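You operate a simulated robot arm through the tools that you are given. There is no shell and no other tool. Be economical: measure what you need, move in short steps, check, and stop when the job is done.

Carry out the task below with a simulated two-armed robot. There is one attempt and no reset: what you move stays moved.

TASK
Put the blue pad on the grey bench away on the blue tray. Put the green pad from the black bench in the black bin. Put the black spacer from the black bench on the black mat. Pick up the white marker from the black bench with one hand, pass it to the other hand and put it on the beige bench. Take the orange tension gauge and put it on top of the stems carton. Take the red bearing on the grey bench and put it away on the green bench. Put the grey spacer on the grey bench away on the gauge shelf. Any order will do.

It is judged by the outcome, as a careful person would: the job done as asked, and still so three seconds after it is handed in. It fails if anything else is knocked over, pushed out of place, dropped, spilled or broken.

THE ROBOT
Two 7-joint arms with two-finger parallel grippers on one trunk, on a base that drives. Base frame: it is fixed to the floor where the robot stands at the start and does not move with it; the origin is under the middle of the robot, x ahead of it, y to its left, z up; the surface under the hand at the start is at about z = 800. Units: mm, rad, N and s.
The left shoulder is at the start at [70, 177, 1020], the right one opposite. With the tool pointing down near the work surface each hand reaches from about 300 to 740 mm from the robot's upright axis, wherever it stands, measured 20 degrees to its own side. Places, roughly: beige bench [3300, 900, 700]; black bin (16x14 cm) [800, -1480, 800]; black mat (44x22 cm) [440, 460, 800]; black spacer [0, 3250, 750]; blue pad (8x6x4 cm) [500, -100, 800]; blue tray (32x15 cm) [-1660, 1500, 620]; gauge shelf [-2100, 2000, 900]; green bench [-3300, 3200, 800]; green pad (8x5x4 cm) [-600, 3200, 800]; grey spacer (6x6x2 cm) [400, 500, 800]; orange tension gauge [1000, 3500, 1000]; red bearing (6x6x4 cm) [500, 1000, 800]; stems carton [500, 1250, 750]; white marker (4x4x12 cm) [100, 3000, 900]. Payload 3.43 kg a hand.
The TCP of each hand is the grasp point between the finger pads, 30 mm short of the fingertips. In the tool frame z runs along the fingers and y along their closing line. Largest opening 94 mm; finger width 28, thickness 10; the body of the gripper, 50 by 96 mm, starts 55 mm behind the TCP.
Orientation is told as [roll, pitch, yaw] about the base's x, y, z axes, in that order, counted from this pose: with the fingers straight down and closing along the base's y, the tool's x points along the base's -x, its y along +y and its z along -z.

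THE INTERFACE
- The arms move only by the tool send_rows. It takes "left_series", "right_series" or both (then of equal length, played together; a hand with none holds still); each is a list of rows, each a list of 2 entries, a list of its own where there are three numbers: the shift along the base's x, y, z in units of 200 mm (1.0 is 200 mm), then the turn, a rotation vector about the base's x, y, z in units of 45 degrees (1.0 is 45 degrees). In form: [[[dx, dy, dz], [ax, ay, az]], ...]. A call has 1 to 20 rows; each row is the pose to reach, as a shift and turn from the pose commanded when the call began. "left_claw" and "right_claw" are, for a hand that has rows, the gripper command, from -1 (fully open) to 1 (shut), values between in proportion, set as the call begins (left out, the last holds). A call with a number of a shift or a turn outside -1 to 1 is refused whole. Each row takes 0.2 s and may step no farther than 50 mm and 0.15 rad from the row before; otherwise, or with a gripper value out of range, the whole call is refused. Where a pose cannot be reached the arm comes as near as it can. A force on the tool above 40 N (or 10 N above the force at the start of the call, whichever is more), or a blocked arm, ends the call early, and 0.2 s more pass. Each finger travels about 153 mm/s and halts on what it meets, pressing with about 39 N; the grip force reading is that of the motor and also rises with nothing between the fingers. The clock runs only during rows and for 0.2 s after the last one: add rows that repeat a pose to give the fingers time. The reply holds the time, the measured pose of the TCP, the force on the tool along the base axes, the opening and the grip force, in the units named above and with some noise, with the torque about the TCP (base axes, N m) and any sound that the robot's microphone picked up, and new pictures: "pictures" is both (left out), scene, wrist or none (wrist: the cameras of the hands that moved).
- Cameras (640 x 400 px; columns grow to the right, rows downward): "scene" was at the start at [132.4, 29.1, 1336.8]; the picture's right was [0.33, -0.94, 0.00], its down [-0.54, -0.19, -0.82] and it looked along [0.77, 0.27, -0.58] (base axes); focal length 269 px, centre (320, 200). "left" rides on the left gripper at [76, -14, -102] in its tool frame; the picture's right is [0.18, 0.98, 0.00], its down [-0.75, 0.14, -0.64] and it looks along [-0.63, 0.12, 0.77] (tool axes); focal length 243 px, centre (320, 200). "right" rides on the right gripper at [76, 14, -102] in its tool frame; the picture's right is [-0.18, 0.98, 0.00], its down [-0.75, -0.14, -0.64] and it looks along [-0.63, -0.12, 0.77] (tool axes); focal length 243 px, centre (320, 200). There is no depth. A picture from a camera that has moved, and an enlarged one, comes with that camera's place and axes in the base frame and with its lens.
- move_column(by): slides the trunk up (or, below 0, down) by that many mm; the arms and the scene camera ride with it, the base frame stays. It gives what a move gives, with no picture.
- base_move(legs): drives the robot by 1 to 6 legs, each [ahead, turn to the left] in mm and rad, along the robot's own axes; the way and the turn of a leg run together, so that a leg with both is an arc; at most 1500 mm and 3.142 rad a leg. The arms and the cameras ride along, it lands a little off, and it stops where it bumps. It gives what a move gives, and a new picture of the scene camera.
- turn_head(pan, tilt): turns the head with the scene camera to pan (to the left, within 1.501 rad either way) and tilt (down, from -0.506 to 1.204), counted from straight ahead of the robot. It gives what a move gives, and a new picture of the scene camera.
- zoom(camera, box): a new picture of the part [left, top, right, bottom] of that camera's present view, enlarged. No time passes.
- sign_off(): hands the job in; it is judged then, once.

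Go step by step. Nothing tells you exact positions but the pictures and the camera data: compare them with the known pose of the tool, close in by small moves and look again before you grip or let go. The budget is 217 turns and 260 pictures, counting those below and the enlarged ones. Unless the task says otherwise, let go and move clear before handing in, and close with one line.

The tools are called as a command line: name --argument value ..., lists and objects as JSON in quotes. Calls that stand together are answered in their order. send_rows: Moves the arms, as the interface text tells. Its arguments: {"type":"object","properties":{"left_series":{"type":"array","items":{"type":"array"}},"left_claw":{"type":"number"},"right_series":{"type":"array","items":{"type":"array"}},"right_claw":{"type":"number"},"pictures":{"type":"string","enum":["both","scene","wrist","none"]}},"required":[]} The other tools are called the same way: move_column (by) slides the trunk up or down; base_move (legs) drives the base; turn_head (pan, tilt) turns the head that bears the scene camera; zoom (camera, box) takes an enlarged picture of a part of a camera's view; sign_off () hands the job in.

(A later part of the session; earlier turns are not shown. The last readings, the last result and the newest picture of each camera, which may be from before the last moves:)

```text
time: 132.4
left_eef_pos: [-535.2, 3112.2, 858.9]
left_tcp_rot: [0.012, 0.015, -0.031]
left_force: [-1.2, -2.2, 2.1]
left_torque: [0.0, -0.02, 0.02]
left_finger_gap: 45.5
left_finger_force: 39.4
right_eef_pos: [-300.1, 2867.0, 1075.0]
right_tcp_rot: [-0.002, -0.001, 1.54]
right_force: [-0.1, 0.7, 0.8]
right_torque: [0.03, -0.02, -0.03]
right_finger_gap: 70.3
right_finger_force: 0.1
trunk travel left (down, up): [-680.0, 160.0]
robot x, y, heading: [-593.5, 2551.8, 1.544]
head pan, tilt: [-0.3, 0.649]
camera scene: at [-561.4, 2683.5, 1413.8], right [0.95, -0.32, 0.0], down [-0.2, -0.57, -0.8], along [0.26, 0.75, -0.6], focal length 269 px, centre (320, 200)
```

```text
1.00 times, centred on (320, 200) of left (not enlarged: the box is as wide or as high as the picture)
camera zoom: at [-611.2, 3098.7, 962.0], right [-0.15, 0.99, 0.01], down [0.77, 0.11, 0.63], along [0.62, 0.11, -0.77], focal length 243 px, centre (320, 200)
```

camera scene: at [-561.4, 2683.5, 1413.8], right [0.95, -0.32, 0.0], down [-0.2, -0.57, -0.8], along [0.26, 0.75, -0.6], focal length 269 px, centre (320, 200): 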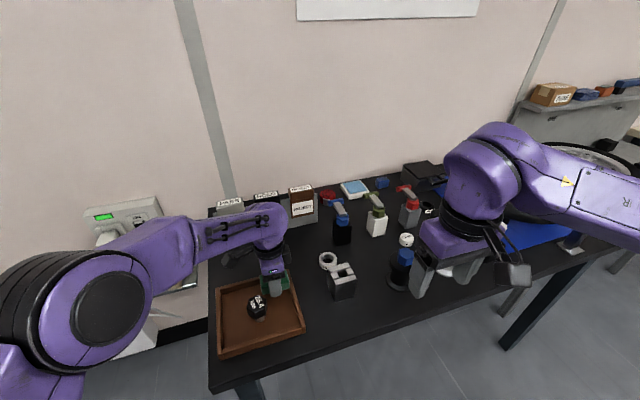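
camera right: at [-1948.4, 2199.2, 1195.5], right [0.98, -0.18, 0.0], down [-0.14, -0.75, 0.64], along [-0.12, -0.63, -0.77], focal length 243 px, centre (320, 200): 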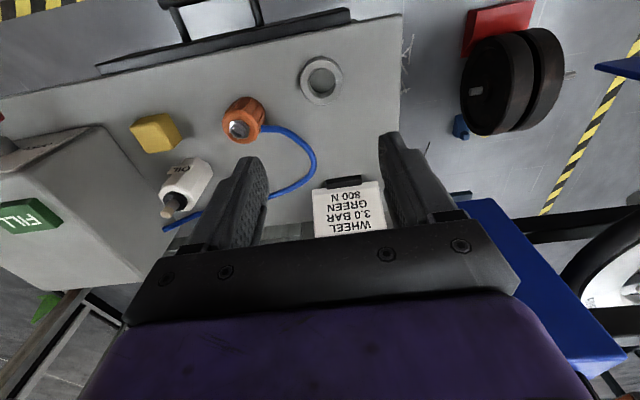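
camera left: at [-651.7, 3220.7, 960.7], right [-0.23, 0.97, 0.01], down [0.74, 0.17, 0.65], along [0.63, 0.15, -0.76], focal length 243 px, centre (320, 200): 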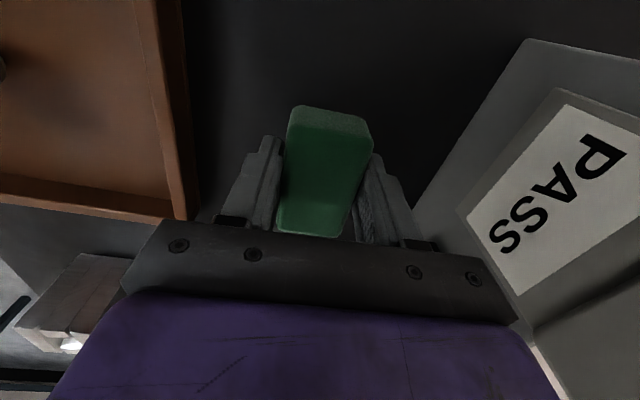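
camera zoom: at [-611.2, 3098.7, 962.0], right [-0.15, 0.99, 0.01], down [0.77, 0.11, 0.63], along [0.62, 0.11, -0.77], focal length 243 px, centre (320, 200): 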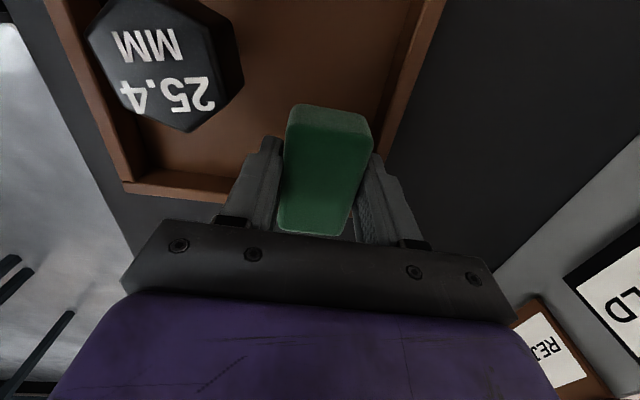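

The tray and bolt are still where they were. I'll lift the hand straight up.

send_rows --left_series '[[[0, 0, 0.08], [0, 0, 0]], [[0, 0, 0.25], [0, 0, 0]], [[0, 0, 0.45], [0, 0, 0]], [[0, 0, 0.65], [0, 0, 0]], [[0, 0, 0.85], [0, 0, 0]], [[0, 0, 1.0], [0, 0, 0]]]' --pictures "scene"

```text
time: 133.8
left_eef_pos: [-534.1, 3114.8, 1058.2]
left_tcp_rot: [0.007, 0.017, -0.031]
left_force: [1.5, 0.9, -0.5]
left_torque: [0.0, -0.02, 0.01]
left_finger_gap: 45.2
left_finger_force: 39.2
right_eef_pos: [-299.7, 2868.6, 1075.7]
right_tcp_rot: [0.001, -0.002, 1.539]
right_force: [-0.6, -0.3, -0.6]
right_torque: [0.01, 0.01, 0.0]
right_finger_gap: 70.7
right_finger_force: 0.0
trunk travel left (down, up): [-680.0, 160.0]
robot x, y, heading: [-590.2, 2552.6, 1.542]
head pan, tilt: [-0.3, 0.649]
camera scene: at [-560.8, 2684.3, 1413.7], right [0.95, -0.32, 0.0], down [-0.2, -0.57, -0.8], along [0.26, 0.75, -0.6], focal length 269 px, centre (320, 200)
```

scene: 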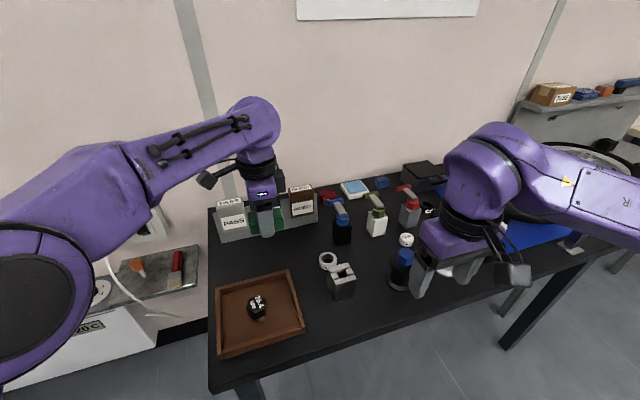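

All in place. I'll retract the left hand toward the body.

send_rows --left_series '[[[-0.1, -0.1, 0], [0, 0, 0]], [[-0.22, -0.22, 0], [0, 0, 0]], [[-0.36, -0.36, 0], [0, 0, 0]], [[-0.5, -0.5, 0], [0, 0, 0]], [[-0.64, -0.64, 0], [0, 0, 0]], [[-0.75, -0.75, 0], [0, 0, 0]], [[-0.8, -0.8, 0], [0, 0, 0]]]' --pictures "none"

```text
time: 135.4
left_eef_pos: [-698.5, 2953.1, 1056.0]
left_tcp_rot: [0.008, 0.016, -0.032]
left_force: [-0.7, 0.5, -0.4]
left_torque: [-0.01, -0.02, -0.01]
left_finger_gap: 45.5
left_finger_force: 39.5
right_eef_pos: [-302.3, 2869.6, 1076.2]
right_tcp_rot: [0.001, 0.0, 1.54]
right_force: [-0.2, -1.2, 0.5]
right_torque: [0.0, 0.02, 0.04]
right_finger_gap: 70.5
right_finger_force: 0.0
trunk travel left (down, up): [-680.0, 160.0]
robot x, y, heading: [-591.7, 2551.2, 1.541]
head pan, tilt: [-0.3, 0.649]
```

I'll drive about 460 mm east along the bench and face it again.

base_move --legs '[[0, -1.541], [470, 0], [0, 1.571], [110, 0]]'

```text
time: 146.6
left_eef_pos: [-241.1, 3059.2, 1058.4]
left_tcp_rot: [0.008, 0.017, 0.027]
left_force: [0.0, 0.3, -0.2]
left_torque: [0.02, -0.01, 0.0]
left_finger_gap: 45.1
left_finger_force: 39.1
right_eef_pos: [160.0, 2997.5, 1076.3]
right_tcp_rot: [-0.001, -0.002, 1.598]
right_force: [-0.1, -1.5, 0.2]
right_torque: [0.03, 0.01, -0.03]
right_finger_gap: 70.5
right_finger_force: 0.1
trunk travel left (down, up): [-680.0, 160.0]
robot x, y, heading: [-112.4, 2665.1, 1.596]
head pan, tilt: [-0.3, 0.649]
camera scene: at [-89.8, 2798.6, 1413.8], right [0.96, -0.27, 0.0], down [-0.16, -0.58, -0.8], along [0.21, 0.77, -0.6], focal length 269 px, centre (320, 200)
```

scene: 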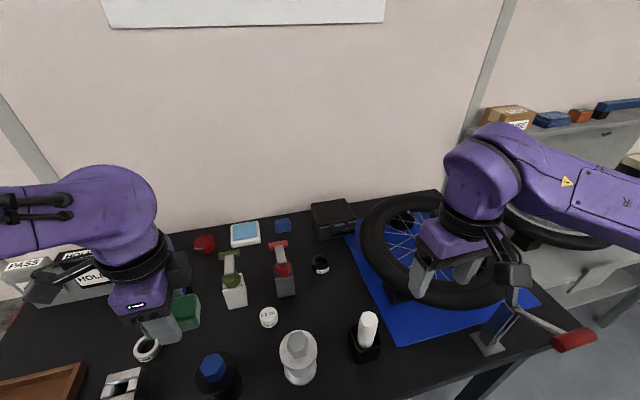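

The black spacer is at about (45, 3279). I'll bring the right hand over it while staying high.

send_rows --right_series '[[[-0.1, 0.2, 0], [0, 0, 0]], [[-0.2, 0.4, 0], [0, 0, 0]], [[-0.3, 0.6, 0], [0, 0, 0]], [[-0.4, 0.8, 0], [0, 0, 0]], [[-0.5, 0.98, 0], [0, 0, 0]]]' --right_claw -1 --pictures "none"

send_rows --right_series '[[[-0.03, 0.15, 0], [0, 0, 0]], [[-0.06, 0.3, -0.1], [0, 0, 0]], [[-0.075, 0.42, -0.25], [0, 0, 0]], [[-0.075, 0.43, -0.4], [0, 0, 0]], [[-0.075, 0.43, -0.6], [0, 0, 0]]]' --pictures "both"

```text
time: 147.8
left_eef_pos: [-241.4, 3060.3, 1056.2]
left_tcp_rot: [0.008, 0.013, 0.026]
left_force: [-1.0, 0.2, -0.7]
left_torque: [0.0, -0.01, 0.02]
left_finger_gap: 45.3
left_finger_force: 39.7
right_eef_pos: [57.9, 3192.4, 1077.1]
right_tcp_rot: [0.002, 0.002, 1.596]
right_force: [0.0, 0.8, -0.6]
right_torque: [0.02, -0.01, 0.0]
right_finger_gap: 94.0
right_finger_force: 0.1
trunk travel left (down, up): [-680.0, 160.0]
robot x, y, heading: [-109.0, 2668.1, 1.6]
head pan, tilt: [-0.3, 0.649]
```

```text
time: 149.0
left_eef_pos: [-240.9, 3063.4, 1055.2]
left_tcp_rot: [0.004, 0.016, 0.027]
left_force: [-0.5, 0.7, 1.2]
left_torque: [-0.04, -0.01, -0.01]
left_finger_gap: 45.3
left_finger_force: 38.6
right_eef_pos: [43.1, 3283.3, 956.2]
right_tcp_rot: [-0.001, 0.003, 1.598]
right_force: [0.7, 0.8, -1.1]
right_torque: [-0.04, 0.01, 0.03]
right_finger_gap: 93.9
right_finger_force: 0.1
right hand out of reach, approached as far as the arm can: row 1, 2, 3, 4
trunk travel left (down, up): [-680.0, 160.0]
robot x, y, heading: [-110.0, 2667.4, 1.598]
head pan, tilt: [-0.3, 0.649]
camera scene: at [-89.9, 2805.2, 1413.1], right [0.96, -0.27, 0.0], down [-0.16, -0.59, -0.79], along [0.21, 0.76, -0.61], focal length 269 px, centre (320, 200)
camera right: at [31.5, 3208.9, 1059.9], right [-0.99, 0.16, 0.0], down [0.12, 0.76, 0.64], along [0.1, 0.63, -0.77], focal length 243 px, centre (320, 200)
```

scene: 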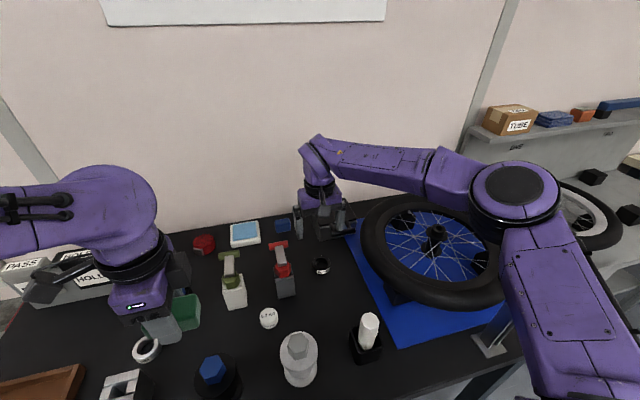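
right: 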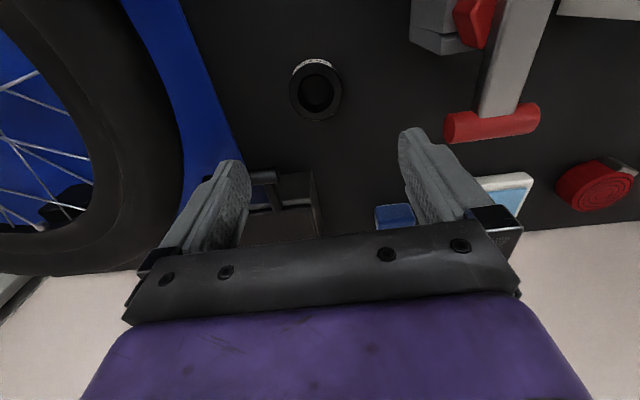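

I'm above the spacer, and the red lever clears by about 30 mm. I'll descend with the hand centred on (46, 3277).

send_rows --right_series '[[[0.015, -0.03, -0.15], [0, 0, 0]], [[0.015, -0.03, -0.3], [0, 0, 0]], [[0.015, -0.03, -0.45], [0, 0, 0]], [[0.015, -0.03, -0.55], [0, 0, 0]], [[0.015, -0.03, -0.6], [0, 0, 0]]]' --pictures "wrist"

```text
time: 150.2
left_eef_pos: [-241.0, 3060.0, 1057.1]
left_tcp_rot: [0.01, 0.017, 0.027]
left_force: [0.2, 0.0, -0.8]
left_torque: [-0.01, 0.03, -0.01]
left_finger_gap: 45.5
left_finger_force: 38.8
right_eef_pos: [48.7, 3274.0, 836.1]
right_tcp_rot: [0.0, -0.002, 1.598]
right_force: [0.4, -0.1, 0.7]
right_torque: [-0.02, -0.02, 0.0]
right_finger_gap: 94.1
right_finger_force: 0.1
trunk travel left (down, up): [-680.0, 160.0]
robot x, y, heading: [-110.9, 2664.2, 1.598]
head pan, tilt: [-0.3, 0.649]
camera right: at [37.2, 3198.4, 939.6], right [-0.99, 0.16, 0.0], down [0.12, 0.76, 0.64], along [0.1, 0.63, -0.77], focal length 243 px, centre (320, 200)
```

right: 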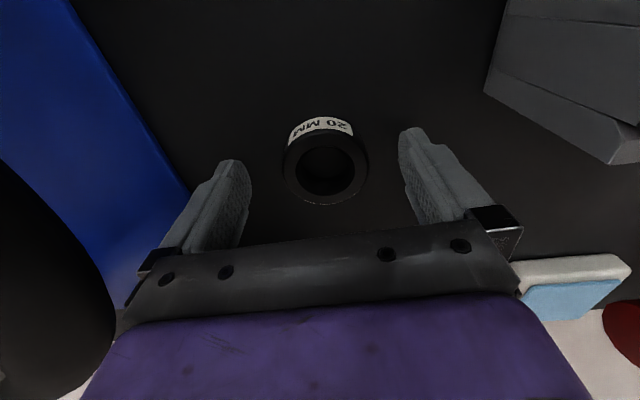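

It's centred. I'll close and lift slowly.

send_rows --right_series '[[[0, -0.005, -0.012], [0, 0, 0]], [[0, -0.005, -0.012], [0, 0, 0]], [[0, -0.005, -0.012], [0, 0, 0]], [[0, -0.005, -0.012], [0, 0, 0]], [[0, -0.005, -0.012], [0, 0, 0]], [[0, -0.005, 0], [0, 0, 0]], [[0, 0, 0.03], [0, 0, 0]], [[0, 0, 0.08], [0, 0, 0]], [[0, 0, 0.15], [0, 0, 0]]]' --right_claw 1 --pictures "wrist"

```text
time: 152.2
left_eef_pos: [-239.9, 3059.0, 1057.6]
left_tcp_rot: [0.008, 0.017, 0.027]
left_force: [1.3, 0.4, -0.1]
left_torque: [0.0, -0.01, 0.02]
left_finger_gap: 45.4
left_finger_force: 39.1
right_eef_pos: [47.2, 3273.1, 864.6]
right_tcp_rot: [0.001, 0.001, 1.597]
right_force: [0.2, -0.1, -0.2]
right_torque: [0.01, -0.01, -0.02]
right_finger_gap: 50.4
right_finger_force: 39.3
trunk travel left (down, up): [-680.0, 160.0]
robot x, y, heading: [-107.8, 2663.5, 1.599]
head pan, tilt: [-0.3, 0.649]
camera right: at [35.9, 3197.8, 969.1], right [-0.99, 0.16, 0.0], down [0.12, 0.76, 0.64], along [0.1, 0.63, -0.77], focal length 243 px, centre (320, 200)
```

right: 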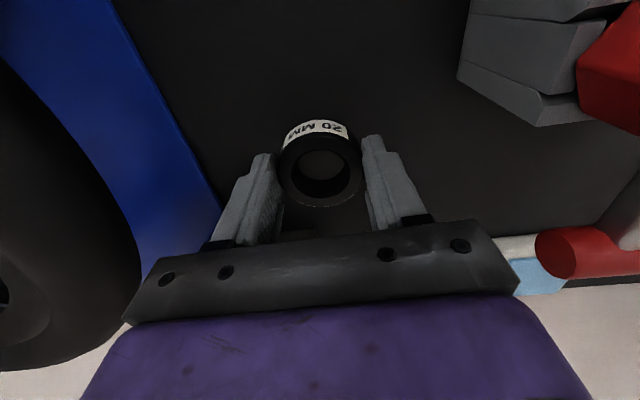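

Held. I'll lift, then retract toward the body.

send_rows --right_series '[[[0, 0, 0.1], [0, 0, 0]], [[0, 0, 0.25], [0, 0, 0]], [[0, 0, 0.4], [0, 0, 0]], [[0, -0.02, 0.55], [0, 0, 0]], [[0.03, -0.1, 0.7], [0, 0, 0]], [[0.06, -0.2, 0.82], [0, 0, 0]], [[0.1, -0.35, 0.92], [0, 0, 0]], [[0.15, -0.5, 0.98], [0, 0, 0]], [[0.2, -0.65, 0.98], [0, 0, 0]], [[0.25, -0.8, 0.98], [0, 0, 0]], [[0.3, -0.95, 0.98], [0, 0, 0]], [[0.35, -1.0, 0.98], [0, 0, 0]]]' --pictures "scene"

```text
time: 154.8
left_eef_pos: [-239.6, 3059.7, 1057.6]
left_tcp_rot: [0.008, 0.017, 0.028]
left_force: [-0.2, -0.7, -0.4]
left_torque: [0.0, 0.02, -0.01]
left_finger_gap: 45.2
left_finger_force: 39.4
right_eef_pos: [117.6, 3072.5, 1062.6]
right_tcp_rot: [0.0, -0.001, 1.6]
right_force: [-0.8, 0.4, -0.8]
right_torque: [-0.06, 0.02, 0.02]
right_finger_gap: 50.5
right_finger_force: 38.7
trunk travel left (down, up): [-680.0, 160.0]
robot x, y, heading: [-113.1, 2664.3, 1.598]
head pan, tilt: [-0.3, 0.649]
camera scene: at [-89.2, 2798.7, 1413.7], right [0.96, -0.27, 0.0], down [-0.16, -0.58, -0.8], along [0.21, 0.77, -0.6], focal length 269 px, centre (320, 200)
```

scene: 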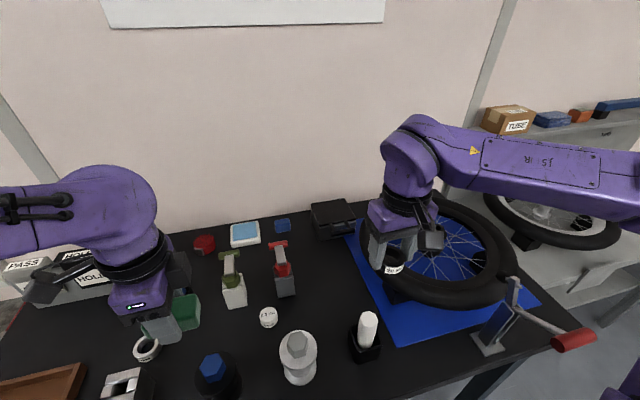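

Both carried. I'll back off, turn around and drive to the grey bench mat.

base_move --legs '[[-150, 0], [0, 3.1]]'

```text
time: 163.6
left_eef_pos: [22.1, 2119.3, 1057.5]
left_tcp_rot: [0.01, 0.015, -3.117]
left_force: [-0.3, 0.6, -0.3]
left_torque: [0.0, -0.01, 0.01]
left_finger_gap: 45.3
left_finger_force: 39.1
right_eef_pos: [-334.9, 2106.4, 1062.1]
right_tcp_rot: [-0.001, 0.0, -1.55]
right_force: [-0.1, 0.7, -0.7]
right_torque: [0.02, 0.0, 0.01]
right_finger_gap: 50.5
right_finger_force: 39.3
trunk travel left (down, up): [-680.0, 160.0]
robot x, y, heading: [-106.8, 2513.3, -1.54]
head pan, tilt: [-0.3, 0.649]
camera scene: at [-129.6, 2379.2, 1413.7], right [-0.96, 0.27, 0.0], down [0.16, 0.58, -0.8], along [-0.22, -0.77, -0.6], focal length 269 px, centre (320, 200)
```

scene: 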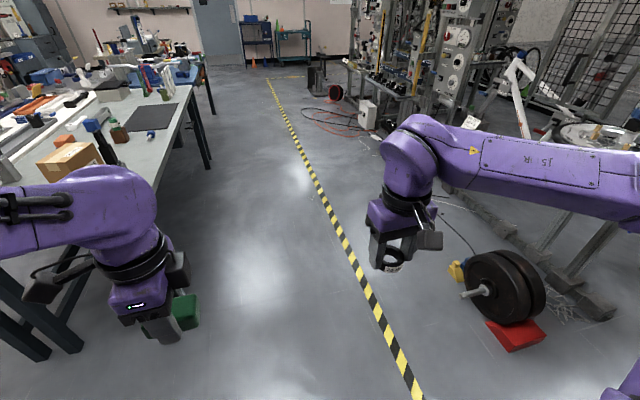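

The aisle is clear. I'll drive on and face the grey bench.

base_move --legs '[[0, -0.055], [1450, 0], [460, 0], [0, 1.595], [110, 0]]'

turn_head --pan -0.1 --tilt 0.75

```text
time: 178.4
left_eef_pos: [362.8, 698.1, 1057.8]
left_tcp_rot: [0.01, 0.015, -1.546]
left_force: [0.5, -0.1, -0.3]
left_torque: [0.0, -0.01, -0.01]
left_finger_gap: 45.0
left_finger_force: 39.2
right_eef_pos: [374.2, 339.4, 1062.2]
right_tcp_rot: [0.0, -0.002, 0.025]
right_force: [0.8, 0.2, -0.7]
right_torque: [0.0, 0.01, 0.0]
right_finger_gap: 50.4
right_finger_force: 39.2
trunk travel left (down, up): [-680.0, 160.0]
robot x, y, heading: [-30.3, 572.0, 0.023]
head pan, tilt: [-0.3, 0.649]
camera scene: at [101.7, 546.3, 1413.8], right [-0.27, -0.96, 0.0], down [-0.58, 0.16, -0.8], along [0.77, -0.22, -0.6], focal length 269 px, centre (320, 200)
```

scene: 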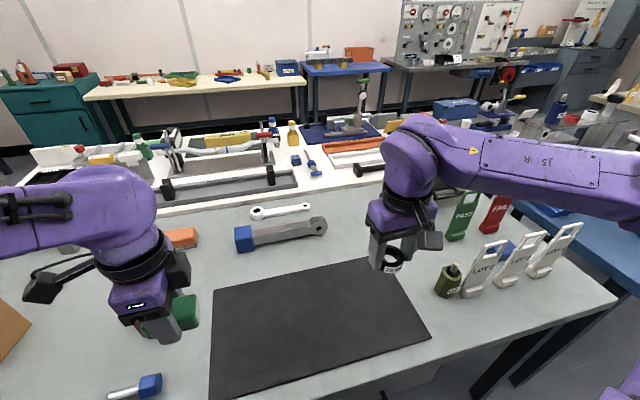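

```text
time: 179.1
left_eef_pos: [364.0, 697.2, 1056.9]
left_tcp_rot: [0.008, 0.015, -1.547]
left_force: [0.5, -0.3, -0.7]
left_torque: [0.02, 0.0, 0.01]
left_finger_gap: 45.2
left_finger_force: 38.8
right_eef_pos: [376.6, 339.5, 1062.0]
right_tcp_rot: [0.0, 0.0, 0.024]
right_force: [0.6, 0.1, -0.1]
right_torque: [0.0, -0.01, 0.02]
right_finger_gap: 50.6
right_finger_force: 38.8
trunk travel left (down, up): [-680.0, 160.0]
robot x, y, heading: [-30.0, 568.7, 0.031]
head pan, tilt: [-0.099, 0.75]
camera scene: at [101.8, 563.5, 1405.1], right [-0.07, -1.0, 0.0], down [-0.68, 0.05, -0.73], along [0.73, -0.05, -0.68], focal length 269 px, centre (320, 200)
```

scene: 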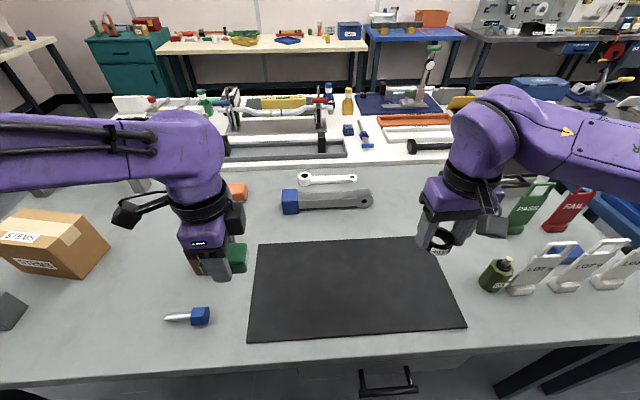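

The mat is clear, centred near (430, 463). I'll take the black spacer there and lower it.

send_rows --right_series '[[[0.05, 0.12, 0], [0, 0, 0]], [[0.1, 0.26, -0.05], [0, 0, 0]], [[0.17, 0.4, -0.15], [0, 0, 0]], [[0.25, 0.54, -0.28], [0, 0, 0]], [[0.27, 0.58, -0.45], [0, 0, 0]], [[0.27, 0.58, -0.65], [0, 0, 0]], [[0.27, 0.58, -0.85], [0, 0, 0]], [[0.27, 0.58, -0.95], [0, 0, 0]], [[0.27, 0.58, -1.0], [0, 0, 0]]]' --pictures "wrist"

```text
time: 181.1
left_eef_pos: [362.9, 698.5, 1056.8]
left_tcp_rot: [0.008, 0.016, -1.547]
left_force: [0.1, 0.1, -0.6]
left_torque: [0.0, -0.01, 0.02]
left_finger_gap: 45.4
left_finger_force: 39.2
right_eef_pos: [429.0, 455.4, 863.8]
right_tcp_rot: [0.0, 0.001, 0.024]
right_force: [-1.0, 0.1, 0.0]
right_torque: [-0.03, -0.01, -0.01]
right_finger_gap: 50.4
right_finger_force: 39.3
trunk travel left (down, up): [-680.0, 160.0]
robot x, y, heading: [-30.9, 568.7, 0.026]
head pan, tilt: [-0.099, 0.75]
camera right: at [353.0, 468.2, 967.0], right [0.16, 0.99, 0.0], down [0.76, -0.12, 0.64], along [0.63, -0.1, -0.77], focal length 243 px, centre (320, 200)
```

right: 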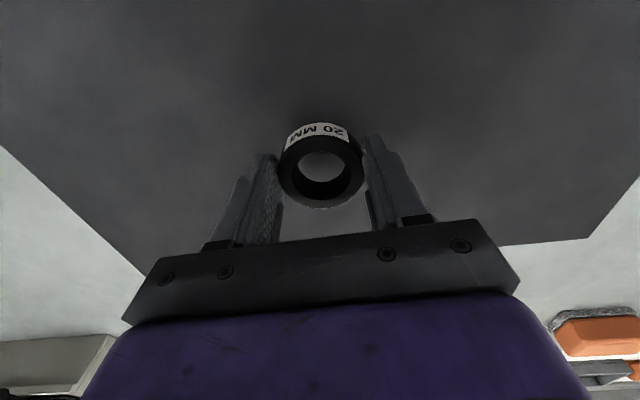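

send_rows --right_series '[[[0, 0, -0.05], [0, 0, 0]], [[0, 0, -0.09], [0, 0, 0]], [[0, 0, -0.11], [0, 0, 0]], [[0, 0, -0.125], [0, 0, 0]], [[0, 0, -0.135], [0, 0, 0]]]' --pictures "none"

```text
time: 182.3
left_eef_pos: [361.3, 699.3, 1058.6]
left_tcp_rot: [0.011, 0.015, -1.545]
left_force: [1.1, 0.0, 0.0]
left_torque: [0.0, -0.01, -0.04]
left_finger_gap: 45.5
left_finger_force: 39.5
right_eef_pos: [429.4, 456.2, 837.1]
right_tcp_rot: [0.0, -0.007, 0.022]
right_force: [2.9, -3.4, 28.9]
right_torque: [0.0, -0.37, 0.0]
right_finger_gap: 50.7
right_finger_force: 39.1
trunk travel left (down, up): [-680.0, 160.0]
robot x, y, heading: [-34.2, 568.8, 0.024]
head pan, tilt: [-0.099, 0.75]
```

It's in contact with the mat. I'll release and rise.

send_rows --right_series '[[[0, 0, 0.015], [0, 0, 0]], [[0, 0, 0.015], [0, 0, 0]], [[0, 0, 0.015], [0, 0, 0]], [[0, 0, 0.06], [0, 0, 0]], [[0, 0, 0.25], [0, 0, 0]], [[0, 0, 0.5], [0, 0, 0]], [[0, 0, 0.75], [0, 0, 0]], [[0, 0, 0.98], [0, 0, 0]]]' --right_claw -0.5 --pictures "scene"

```text
time: 184.1
left_eef_pos: [363.1, 698.2, 1057.0]
left_tcp_rot: [0.011, 0.016, -1.545]
left_force: [1.0, -0.3, -0.9]
left_torque: [-0.02, -0.01, 0.01]
left_finger_gap: 45.2
left_finger_force: 38.9
right_eef_pos: [428.0, 451.6, 1031.7]
right_tcp_rot: [0.0, -0.001, 0.026]
right_force: [0.7, -0.9, 0.1]
right_torque: [0.0, -0.02, 0.0]
right_finger_gap: 70.4
right_finger_force: 0.1
trunk travel left (down, up): [-680.0, 160.0]
robot x, y, heading: [-29.6, 570.7, 0.029]
head pan, tilt: [-0.099, 0.75]
camera scene: at [100.2, 564.0, 1405.1], right [-0.07, -1.0, 0.0], down [-0.68, 0.05, -0.73], along [0.73, -0.05, -0.68], focal length 269 px, centre (320, 200)
```

scene: 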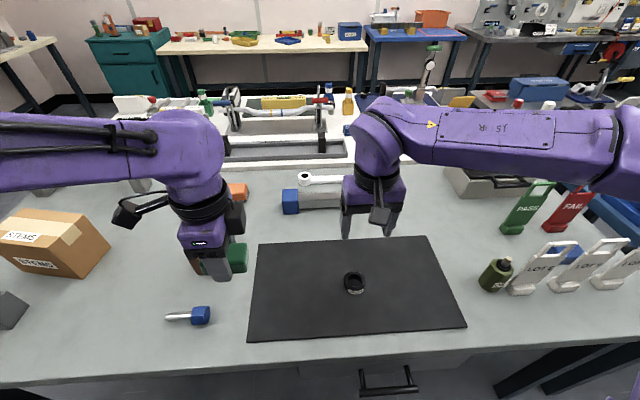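

The black spacer is on the mat. On the way to the bin I'll pick up the blue pad with the right hand, so I'll drive in front of it.

base_move --legs '[[-40, -0.0], [0, -1.597], [560, 0], [0, 1.571], [40, 0]]'

turn_head --pan -0.25 --tilt 0.9

```text
time: 196.1
left_eef_pos: [368.4, 114.7, 1058.6]
left_tcp_rot: [0.013, 0.015, -1.558]
left_force: [-0.1, 0.5, 0.2]
left_torque: [-0.01, -0.01, 0.0]
left_finger_gap: 45.6
left_finger_force: 39.3
right_eef_pos: [432.5, -129.9, 1033.0]
right_tcp_rot: [-0.001, -0.005, 0.014]
right_force: [-0.6, 0.7, 0.8]
right_torque: [0.0, -0.04, -0.02]
right_finger_gap: 70.5
right_finger_force: 0.0
trunk travel left (down, up): [-680.0, 160.0]
robot x, y, heading: [-23.1, -11.0, 0.009]
head pan, tilt: [-0.099, 0.75]
camera scene: at [103.8, -16.4, 1405.7], right [-0.09, -1.0, 0.0], down [-0.68, 0.06, -0.73], along [0.73, -0.06, -0.68], focal length 269 px, centre (320, 200)
```

scene: 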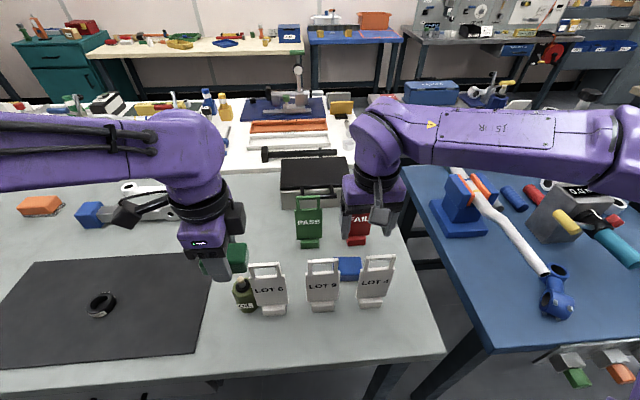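

```text
time: 196.8
left_eef_pos: [373.2, 114.7, 1056.7]
left_tcp_rot: [0.008, 0.015, -1.558]
left_force: [0.0, -0.3, -0.6]
left_torque: [0.0, 0.01, -0.02]
left_finger_gap: 45.3
left_finger_force: 38.6
right_eef_pos: [435.7, -130.8, 1030.9]
right_tcp_rot: [0.001, 0.0, 0.011]
right_force: [0.2, -0.4, -0.2]
right_torque: [-0.01, 0.01, -0.03]
right_finger_gap: 70.4
right_finger_force: 0.0
trunk travel left (down, up): [-680.0, 160.0]
robot x, y, heading: [-21.5, -6.8, 0.01]
head pan, tilt: [-0.25, 0.901]
camera scene: at [101.4, -26.9, 1393.1], right [-0.23, -0.97, 0.0], down [-0.76, 0.18, -0.62], along [0.6, -0.14, -0.78], focal length 269 px, centre (320, 200)
```

scene: 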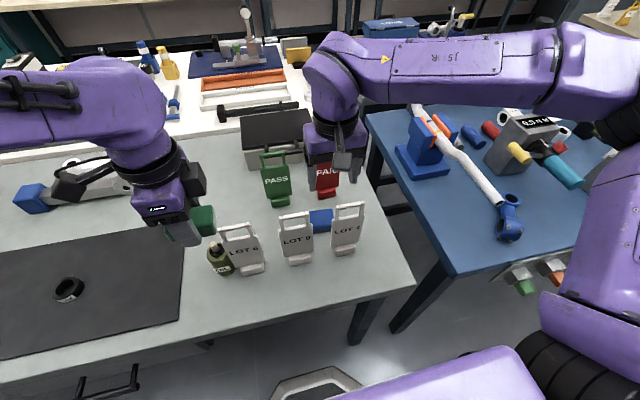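

I'll view the pad and signs from the right wrist camera.

zoom --camera "right" --box '[160, 0, 480, 200]'

zoom --camera "scene" --box '[240, 150, 400, 280]'

```text
2.00 times, centred on (320, 100) of right
camera zoom: at [361.0, -116.6, 1134.1], right [0.17, 0.98, 0.0], down [0.76, -0.13, 0.64], along [0.63, -0.11, -0.77], focal length 485 px, centre (320, 400)
```

zoom: 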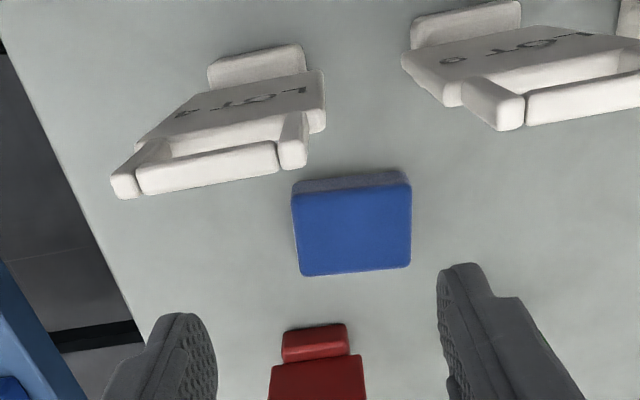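

```text
3.08 times, centred on (320, 215) of scene
camera zoom: at [101.4, -26.9, 1393.1], right [-0.23, -0.97, 0.0], down [-0.76, 0.18, -0.62], along [0.6, -0.14, -0.78], focal length 827 px, centre (320, 154)
```

zoom: 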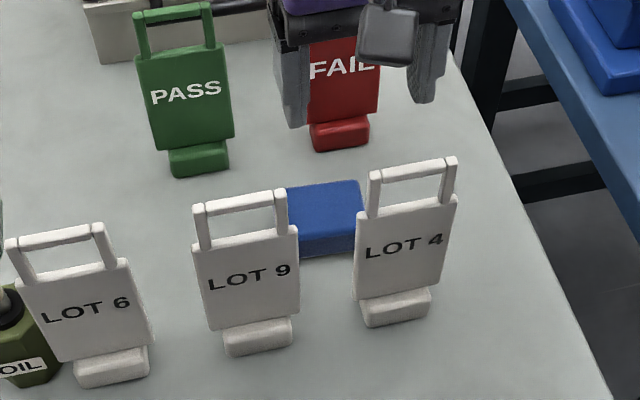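

The pad is at about (474, -117), between LOT signs (planes near x ≈ 400) and the PASS/FAIL signs (x ≈ 567), all about 170 mm tall. I'll turn the right hand -90° so it closes along x with its camera clear of the signs.

send_rows --right_series '[[[0.03, 0.01, 0.02], [0, 0, -0.17]], [[0.06, 0.02, 0.04], [0, 0, -0.34]], [[0.1, 0.03, 0.06], [0, 0, -0.51]], [[0.14, 0.04, 0.08], [0, 0, -0.68]], [[0.17, 0.06, 0.1], [0, 0, -0.85]], [[0.2, 0.07, 0.1], [0, 0, -1.0]]]' --pictures "none"

send_rows --right_series '[[[0, 0, 0], [0, 0, -0.17]], [[0, 0, 0], [0, 0, -0.34]], [[0, 0, 0], [0, 0, -0.51]], [[0, 0, 0], [0, 0, -0.68]], [[0, 0, 0], [0, 0, -0.85]], [[0, 0, 0], [0, 0, -1.0]], [[0, 0, 0], [0, 0, -1.0]]]' --pictures "both"

```text
time: 198.2
left_eef_pos: [373.5, 114.1, 1058.1]
left_tcp_rot: [0.009, 0.017, -1.559]
left_force: [0.5, 0.1, 0.1]
left_torque: [0.0, -0.03, -0.02]
left_finger_gap: 45.5
left_finger_force: 39.0
right_eef_pos: [476.1, -116.8, 1050.3]
right_tcp_rot: [0.0, -0.002, -0.778]
right_force: [-0.6, 0.1, -0.2]
right_torque: [0.01, 0.0, 0.0]
right_finger_gap: 70.4
right_finger_force: 0.0
trunk travel left (down, up): [-680.0, 160.0]
robot x, y, heading: [-20.9, -7.7, 0.016]
head pan, tilt: [-0.25, 0.901]
```

```text
time: 199.8
left_eef_pos: [371.8, 114.3, 1057.7]
left_tcp_rot: [0.01, 0.018, -1.559]
left_force: [0.0, 0.1, 0.1]
left_torque: [0.01, 0.01, -0.01]
left_finger_gap: 45.4
left_finger_force: 39.3
right_eef_pos: [476.2, -116.3, 1050.0]
right_tcp_rot: [0.0, -0.002, -1.558]
right_force: [-0.1, -0.4, -0.3]
right_torque: [0.03, -0.06, -0.02]
right_finger_gap: 70.5
right_finger_force: 0.1
trunk travel left (down, up): [-680.0, 160.0]
robot x, y, heading: [-21.6, -9.0, 0.019]
head pan, tilt: [-0.25, 0.901]
camera scene: at [99.8, -27.0, 1393.2], right [-0.23, -0.97, 0.0], down [-0.76, 0.18, -0.62], along [0.6, -0.14, -0.78], focal length 269 px, centre (320, 200)
camera right: at [490.7, -38.4, 1154.5], right [0.98, -0.17, 0.0], down [-0.13, -0.75, 0.64], along [-0.11, -0.63, -0.77], focal length 243 px, centre (320, 200)
```

scene: 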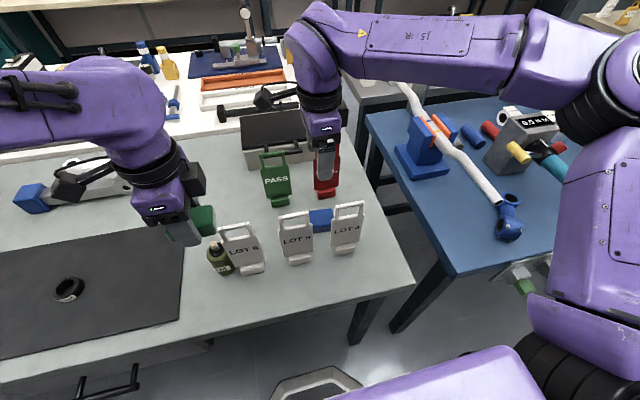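
right: 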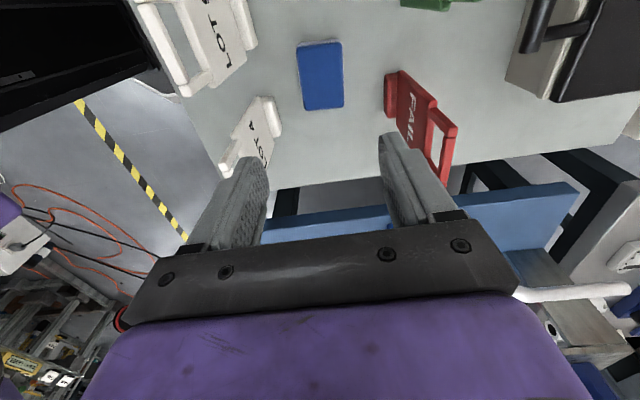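

The pad lies along y and the hand is centred, with free space of about ±80 mm in x. I'll descend to just above.

send_rows --right_series '[[[0.01, 0.005, -0.2], [0, 0, 0]], [[0.01, 0.005, -0.4], [0, 0, 0]], [[0.01, 0.005, -0.6], [0, 0, 0]], [[0.01, 0.005, -0.75], [0, 0, 0]], [[0.01, 0.005, -0.87], [0, 0, 0]]]' --right_claw -0.8 --pictures "both"

```text
time: 201.0
left_eef_pos: [372.4, 114.9, 1055.8]
left_tcp_rot: [0.008, 0.017, -1.559]
left_force: [-0.2, -0.4, 0.2]
left_torque: [-0.01, 0.03, 0.01]
left_finger_gap: 45.1
left_finger_force: 39.1
right_eef_pos: [478.3, -115.5, 877.5]
right_tcp_rot: [0.0, -0.002, -1.559]
right_force: [0.8, -0.2, 0.2]
right_torque: [-0.02, -0.03, 0.0]
right_finger_gap: 84.6
right_finger_force: 0.1
trunk travel left (down, up): [-680.0, 160.0]
robot x, y, heading: [-23.4, -8.7, 0.015]
head pan, tilt: [-0.25, 0.901]
camera scene: at [100.3, -27.1, 1393.2], right [-0.23, -0.97, 0.0], down [-0.76, 0.18, -0.62], along [0.6, -0.14, -0.78], focal length 269 px, centre (320, 200)
camera right: at [492.6, -39.0, 981.0], right [0.98, -0.17, 0.0], down [-0.13, -0.75, 0.64], along [-0.11, -0.63, -0.77], focal length 243 px, centre (320, 200)
```

scene: 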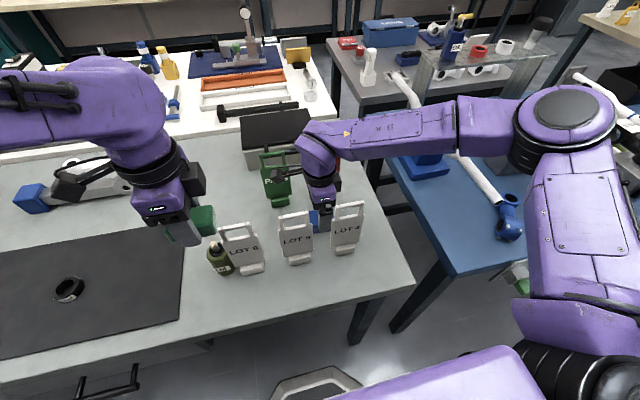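
right: 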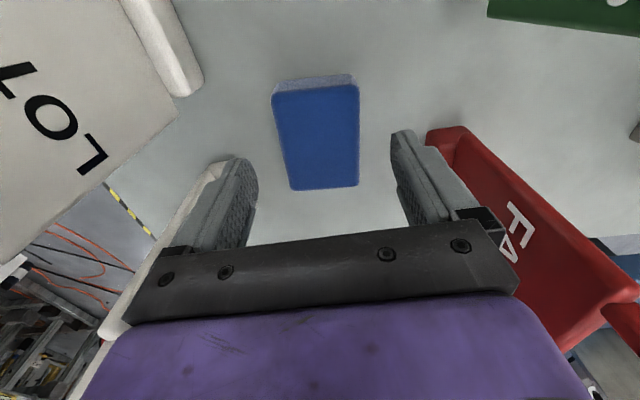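

Clear. I'll shift +8 mm in y and make the last descent.

send_rows --right_series '[[[0, 0.04, -0.08], [0, 0, 0]], [[0, 0.04, -0.16], [0, 0, 0]], [[0, 0.04, -0.21], [0, 0, 0]], [[0, 0.04, -0.21], [0, 0, 0]]]' --pictures "wrist"

```text
time: 202.0
left_eef_pos: [373.3, 114.7, 1058.0]
left_tcp_rot: [0.011, 0.015, -1.56]
left_force: [-0.6, 0.0, 0.2]
left_torque: [0.01, 0.02, -0.01]
left_finger_gap: 45.4
left_finger_force: 39.5
right_eef_pos: [476.1, -107.2, 833.4]
right_tcp_rot: [0.0, -0.004, -1.559]
right_force: [0.5, 0.8, 0.3]
right_torque: [0.04, 0.0, -0.03]
right_finger_gap: 84.4
right_finger_force: 0.1
trunk travel left (down, up): [-680.0, 160.0]
robot x, y, heading: [-26.4, -8.6, 0.011]
head pan, tilt: [-0.25, 0.901]
camera right: at [490.9, -29.3, 936.6], right [0.98, -0.17, 0.0], down [-0.13, -0.75, 0.64], along [-0.11, -0.63, -0.77], focal length 243 px, centre (320, 200)
```

right: 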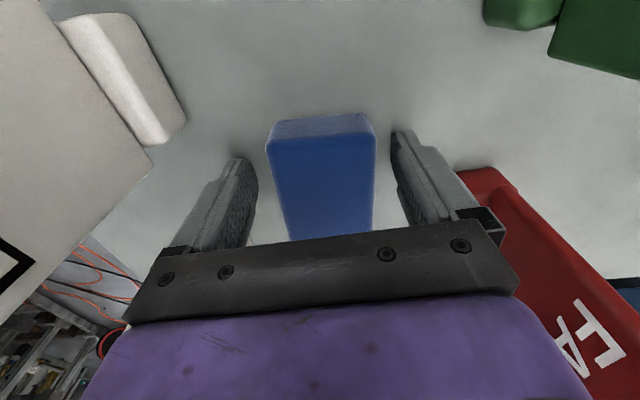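

Well placed. I'll close and lift slowly.

send_rows --right_series '[[[0, 0, 0], [0, 0, 0]], [[0, 0, 0], [0, 0, 0]], [[0, 0, 0], [0, 0, 0]], [[0, 0, 0], [0, 0, 0]], [[0, 0, 0.02], [0, 0, 0]], [[0, 0, 0.06], [0, 0, 0]], [[0, 0, 0.15], [0, 0, 0]], [[0, 0, 0.3], [0, 0, 0]], [[0, 0, 0.45], [0, 0, 0]], [[0, 0, 0.6], [0, 0, 0]], [[0, 0, 0.75], [0, 0, 0]], [[0, 0, 0.9], [0, 0, 0]], [[0, 0, 1.0], [0, 0, 0]]]' --right_claw 1 --pictures "both"

```text
time: 204.8
left_eef_pos: [372.6, 114.7, 1057.9]
left_tcp_rot: [0.01, 0.016, -1.562]
left_force: [-0.3, 0.2, -0.8]
left_torque: [0.01, 0.02, 0.01]
left_finger_gap: 45.4
left_finger_force: 39.3
right_eef_pos: [475.0, -108.4, 1036.1]
right_tcp_rot: [0.001, -0.001, -1.558]
right_force: [-0.5, 0.4, -0.3]
right_torque: [0.0, -0.05, 0.01]
right_finger_gap: 58.7
right_finger_force: 39.0
trunk travel left (down, up): [-680.0, 160.0]
robot x, y, heading: [-25.0, -9.9, 0.015]
head pan, tilt: [-0.25, 0.901]
camera scene: at [99.5, -26.9, 1393.2], right [-0.23, -0.97, 0.0], down [-0.76, 0.18, -0.62], along [0.6, -0.15, -0.78], focal length 269 px, centre (320, 200)
camera right: at [488.6, -30.3, 1139.0], right [0.99, -0.17, 0.0], down [-0.13, -0.75, 0.64], along [-0.11, -0.63, -0.77], focal length 243 px, centre (320, 200)
```

scene: 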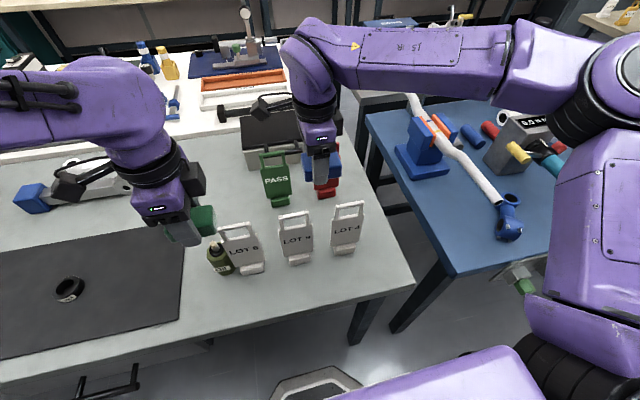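
right: 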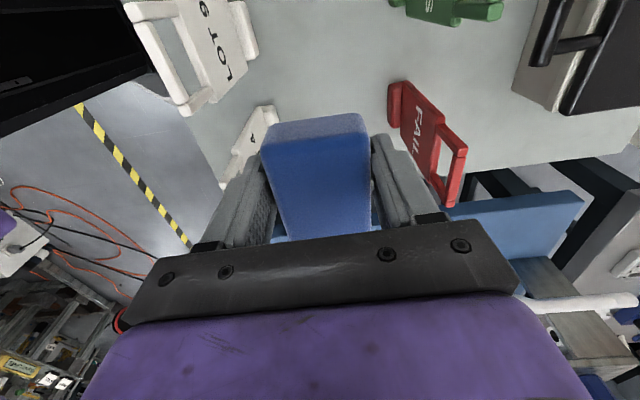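

Both pads are held and the signs are undisturbed. I'll raise the trunk and retract the right hand over the signs.

move_column --by 80

send_rows --right_series '[[[-0.05, 0, 0], [0, 0, 0]], [[-0.15, 0, 0], [0, 0, 0]], [[-0.28, -0.05, 0], [0, 0, 0]], [[-0.4, -0.1, 0], [0, 0, 0]], [[-0.5, -0.15, 0], [0, 0, 0]], [[-0.55, -0.2, 0], [0, 0, 0]]]' --pictures "none"

turn_head --pan -1.2 --tilt 0.5

```text
time: 205.9
left_eef_pos: [371.7, 115.0, 1138.0]
left_tcp_rot: [0.009, 0.015, -1.559]
left_force: [-0.4, 0.0, 0.2]
left_torque: [-0.04, 0.05, -0.01]
left_finger_gap: 45.1
left_finger_force: 39.0
right_eef_pos: [475.6, -107.3, 1114.6]
right_tcp_rot: [0.0, -0.002, -1.559]
right_force: [-0.3, 0.7, -1.0]
right_torque: [0.01, 0.02, -0.01]
right_finger_gap: 58.5
right_finger_force: 39.1
trunk travel left (down, up): [-760.0, 80.0]
robot x, y, heading: [-21.3, -10.4, 0.012]
head pan, tilt: [-0.25, 0.901]
```

```text
time: 207.3
left_eef_pos: [371.3, 112.8, 1137.4]
left_tcp_rot: [0.011, 0.015, -1.558]
left_force: [0.0, 0.1, 0.0]
left_torque: [0.05, 0.03, 0.0]
left_finger_gap: 45.6
left_finger_force: 38.7
right_eef_pos: [362.8, -149.0, 1115.4]
right_tcp_rot: [0.001, -0.001, -1.561]
right_force: [0.2, 0.4, -0.3]
right_torque: [0.02, -0.01, 0.01]
right_finger_gap: 58.3
right_finger_force: 38.3
trunk travel left (down, up): [-760.0, 80.0]
robot x, y, heading: [-23.7, -10.1, 0.012]
head pan, tilt: [-0.25, 0.901]
```

```text
time: 208.6
left_eef_pos: [374.2, 113.9, 1138.2]
left_tcp_rot: [0.011, 0.016, -1.56]
left_force: [0.2, 1.2, -0.9]
left_torque: [0.01, 0.05, -0.02]
left_finger_gap: 45.5
left_finger_force: 38.7
right_eef_pos: [363.9, -147.8, 1114.8]
right_tcp_rot: [0.0, -0.001, -1.56]
right_force: [0.1, -0.7, -0.4]
right_torque: [-0.02, -0.02, -0.01]
right_finger_gap: 58.2
right_finger_force: 38.6
trunk travel left (down, up): [-760.0, 80.0]
robot x, y, heading: [-22.4, -10.6, 0.01]
head pan, tilt: [-1.201, 0.499]
camera scene: at [60.7, -93.9, 1507.0], right [-0.93, -0.38, 0.0], down [-0.18, 0.44, -0.88], along [0.33, -0.81, -0.48], focal length 269 px, centre (320, 200)
```

scene: 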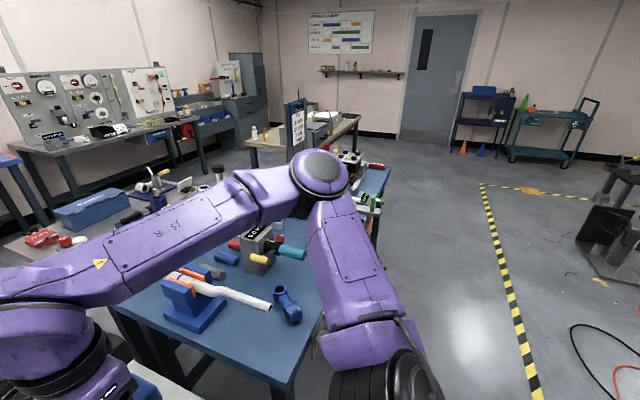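

The aisle to the south is clear. I'll back off a bit and drive toward the black bin.

base_move --legs '[[-100, 0], [0, -1.58], [1150, 0]]'

turn_head --pan 1.1 --tilt 0.55

```text
time: 219.1
left_eef_pos: [-6.0, -1566.6, 1137.3]
left_tcp_rot: [0.011, 0.016, 3.132]
left_force: [0.1, -0.2, -0.4]
left_torque: [0.01, 0.0, 0.0]
left_finger_gap: 45.6
left_finger_force: 39.2
right_eef_pos: [-267.8, -1551.9, 1114.3]
right_tcp_rot: [0.0, -0.002, 3.133]
right_force: [0.1, 0.1, 0.3]
right_torque: [0.03, 0.01, 0.01]
right_finger_gap: 58.2
right_finger_force: 38.8
trunk travel left (down, up): [-760.0, 80.0]
robot x, y, heading: [-123.9, -1168.7, -1.579]
head pan, tilt: [-1.201, 0.499]
camera scene: at [-208.0, -1251.2, 1507.1], right [-0.36, 0.93, 0.0], down [0.45, 0.17, -0.88], along [-0.82, -0.31, -0.48], focal length 269 px, centre (320, 200)
```

scene: 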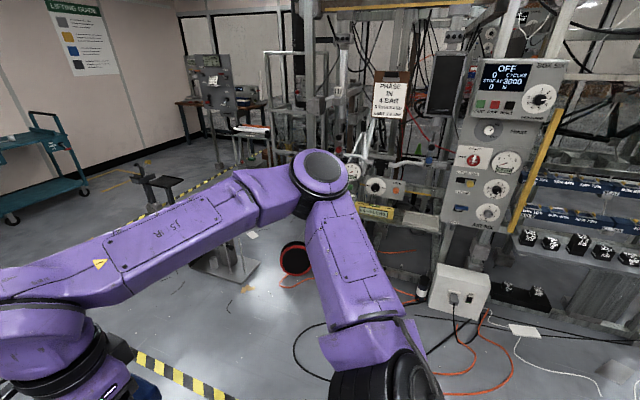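

```text
time: 221.2
left_eef_pos: [-6.2, -1566.4, 1138.3]
left_tcp_rot: [0.01, 0.016, 3.133]
left_force: [0.2, 0.4, 0.1]
left_torque: [0.01, 0.01, 0.01]
left_finger_gap: 45.2
left_finger_force: 38.7
right_eef_pos: [-266.9, -1553.5, 1115.1]
right_tcp_rot: [0.0, -0.002, 3.132]
right_force: [0.2, -0.3, -0.4]
right_torque: [-0.01, -0.02, 0.0]
right_finger_gap: 58.3
right_finger_force: 38.8
trunk travel left (down, up): [-760.0, 80.0]
robot x, y, heading: [-123.4, -1167.6, -1.58]
head pan, tilt: [1.1, 0.55]
camera scene: at [-43.3, -1260.6, 1502.5], right [-0.46, -0.89, 0.0], down [-0.46, 0.24, -0.85], along [0.76, -0.39, -0.52], focal length 269 px, centre (320, 200)
```

scene: 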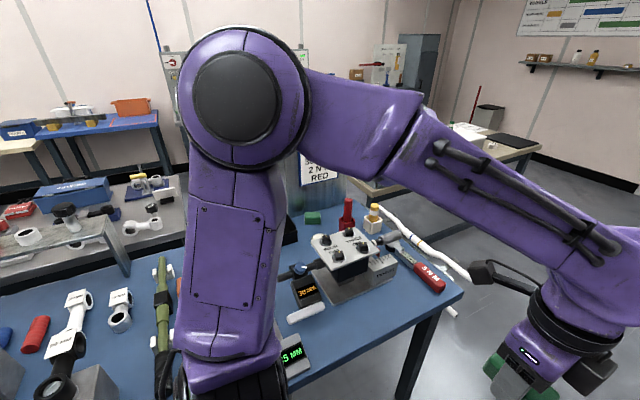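

The bin is hidden by the arm. I'll move level with it and face the blue bench to judge reach.

base_move --legs '[[330, 0], [0, 1.58]]'

turn_head --pan 0.0 --tilt 0.7

```text
time: 227.2
left_eef_pos: [275.5, -1383.6, 1137.7]
left_tcp_rot: [0.01, 0.014, -1.583]
left_force: [0.6, -0.1, -0.4]
left_torque: [0.01, 0.01, 0.0]
left_finger_gap: 45.3
left_finger_force: 38.7
right_eef_pos: [259.8, -1644.8, 1115.0]
right_tcp_rot: [0.001, -0.002, -1.583]
right_force: [-0.4, 0.3, -1.1]
right_torque: [0.01, -0.03, 0.02]
right_finger_gap: 58.5
right_finger_force: 39.2
trunk travel left (down, up): [-760.0, 80.0]
robot x, y, heading: [-126.2, -1498.4, -0.012]
head pan, tilt: [1.1, 0.55]
camera scene: at [-32.0, -1419.4, 1502.5], right [0.89, -0.46, 0.0], down [-0.24, -0.46, -0.85], along [0.39, 0.76, -0.52], focal length 269 px, centre (320, 200)
```

scene: 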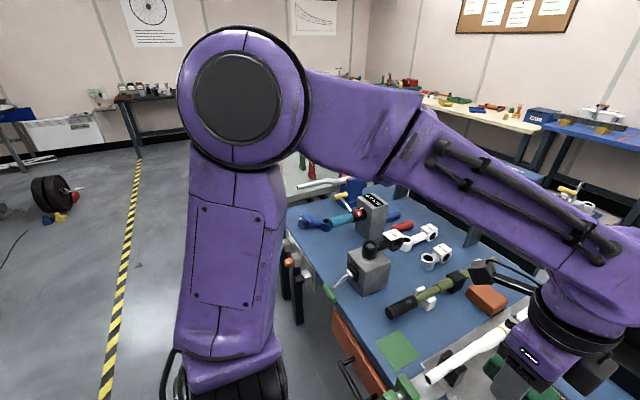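

```text
time: 228.5
left_eef_pos: [273.9, -1384.6, 1137.4]
left_tcp_rot: [0.01, 0.016, -1.582]
left_force: [0.0, 0.1, 0.5]
left_torque: [0.01, 0.01, 0.03]
left_finger_gap: 45.3
left_finger_force: 39.3
right_eef_pos: [262.4, -1646.1, 1115.0]
right_tcp_rot: [0.0, 0.0, -1.583]
right_force: [0.2, 0.2, -0.4]
right_torque: [0.0, 0.0, -0.02]
right_finger_gap: 58.3
right_finger_force: 39.3
trunk travel left (down, up): [-760.0, 80.0]
robot x, y, heading: [-123.9, -1497.9, -0.014]
head pan, tilt: [0.0, 0.7]
camera scene: at [11.4, -1499.6, 1489.4], right [-0.01, -1.0, 0.0], down [-0.64, 0.01, -0.76], along [0.76, -0.01, -0.64], focal length 269 px, centre (320, 200)
```

scene: 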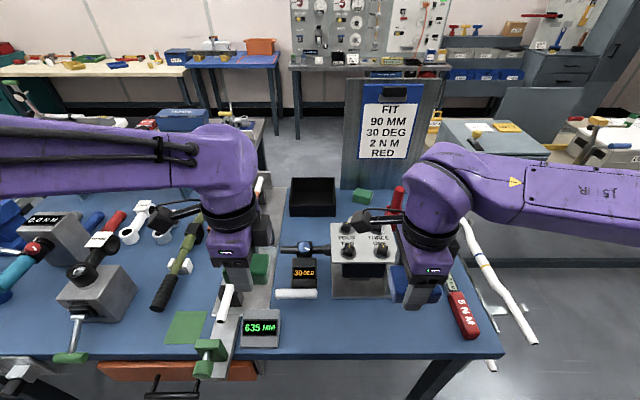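

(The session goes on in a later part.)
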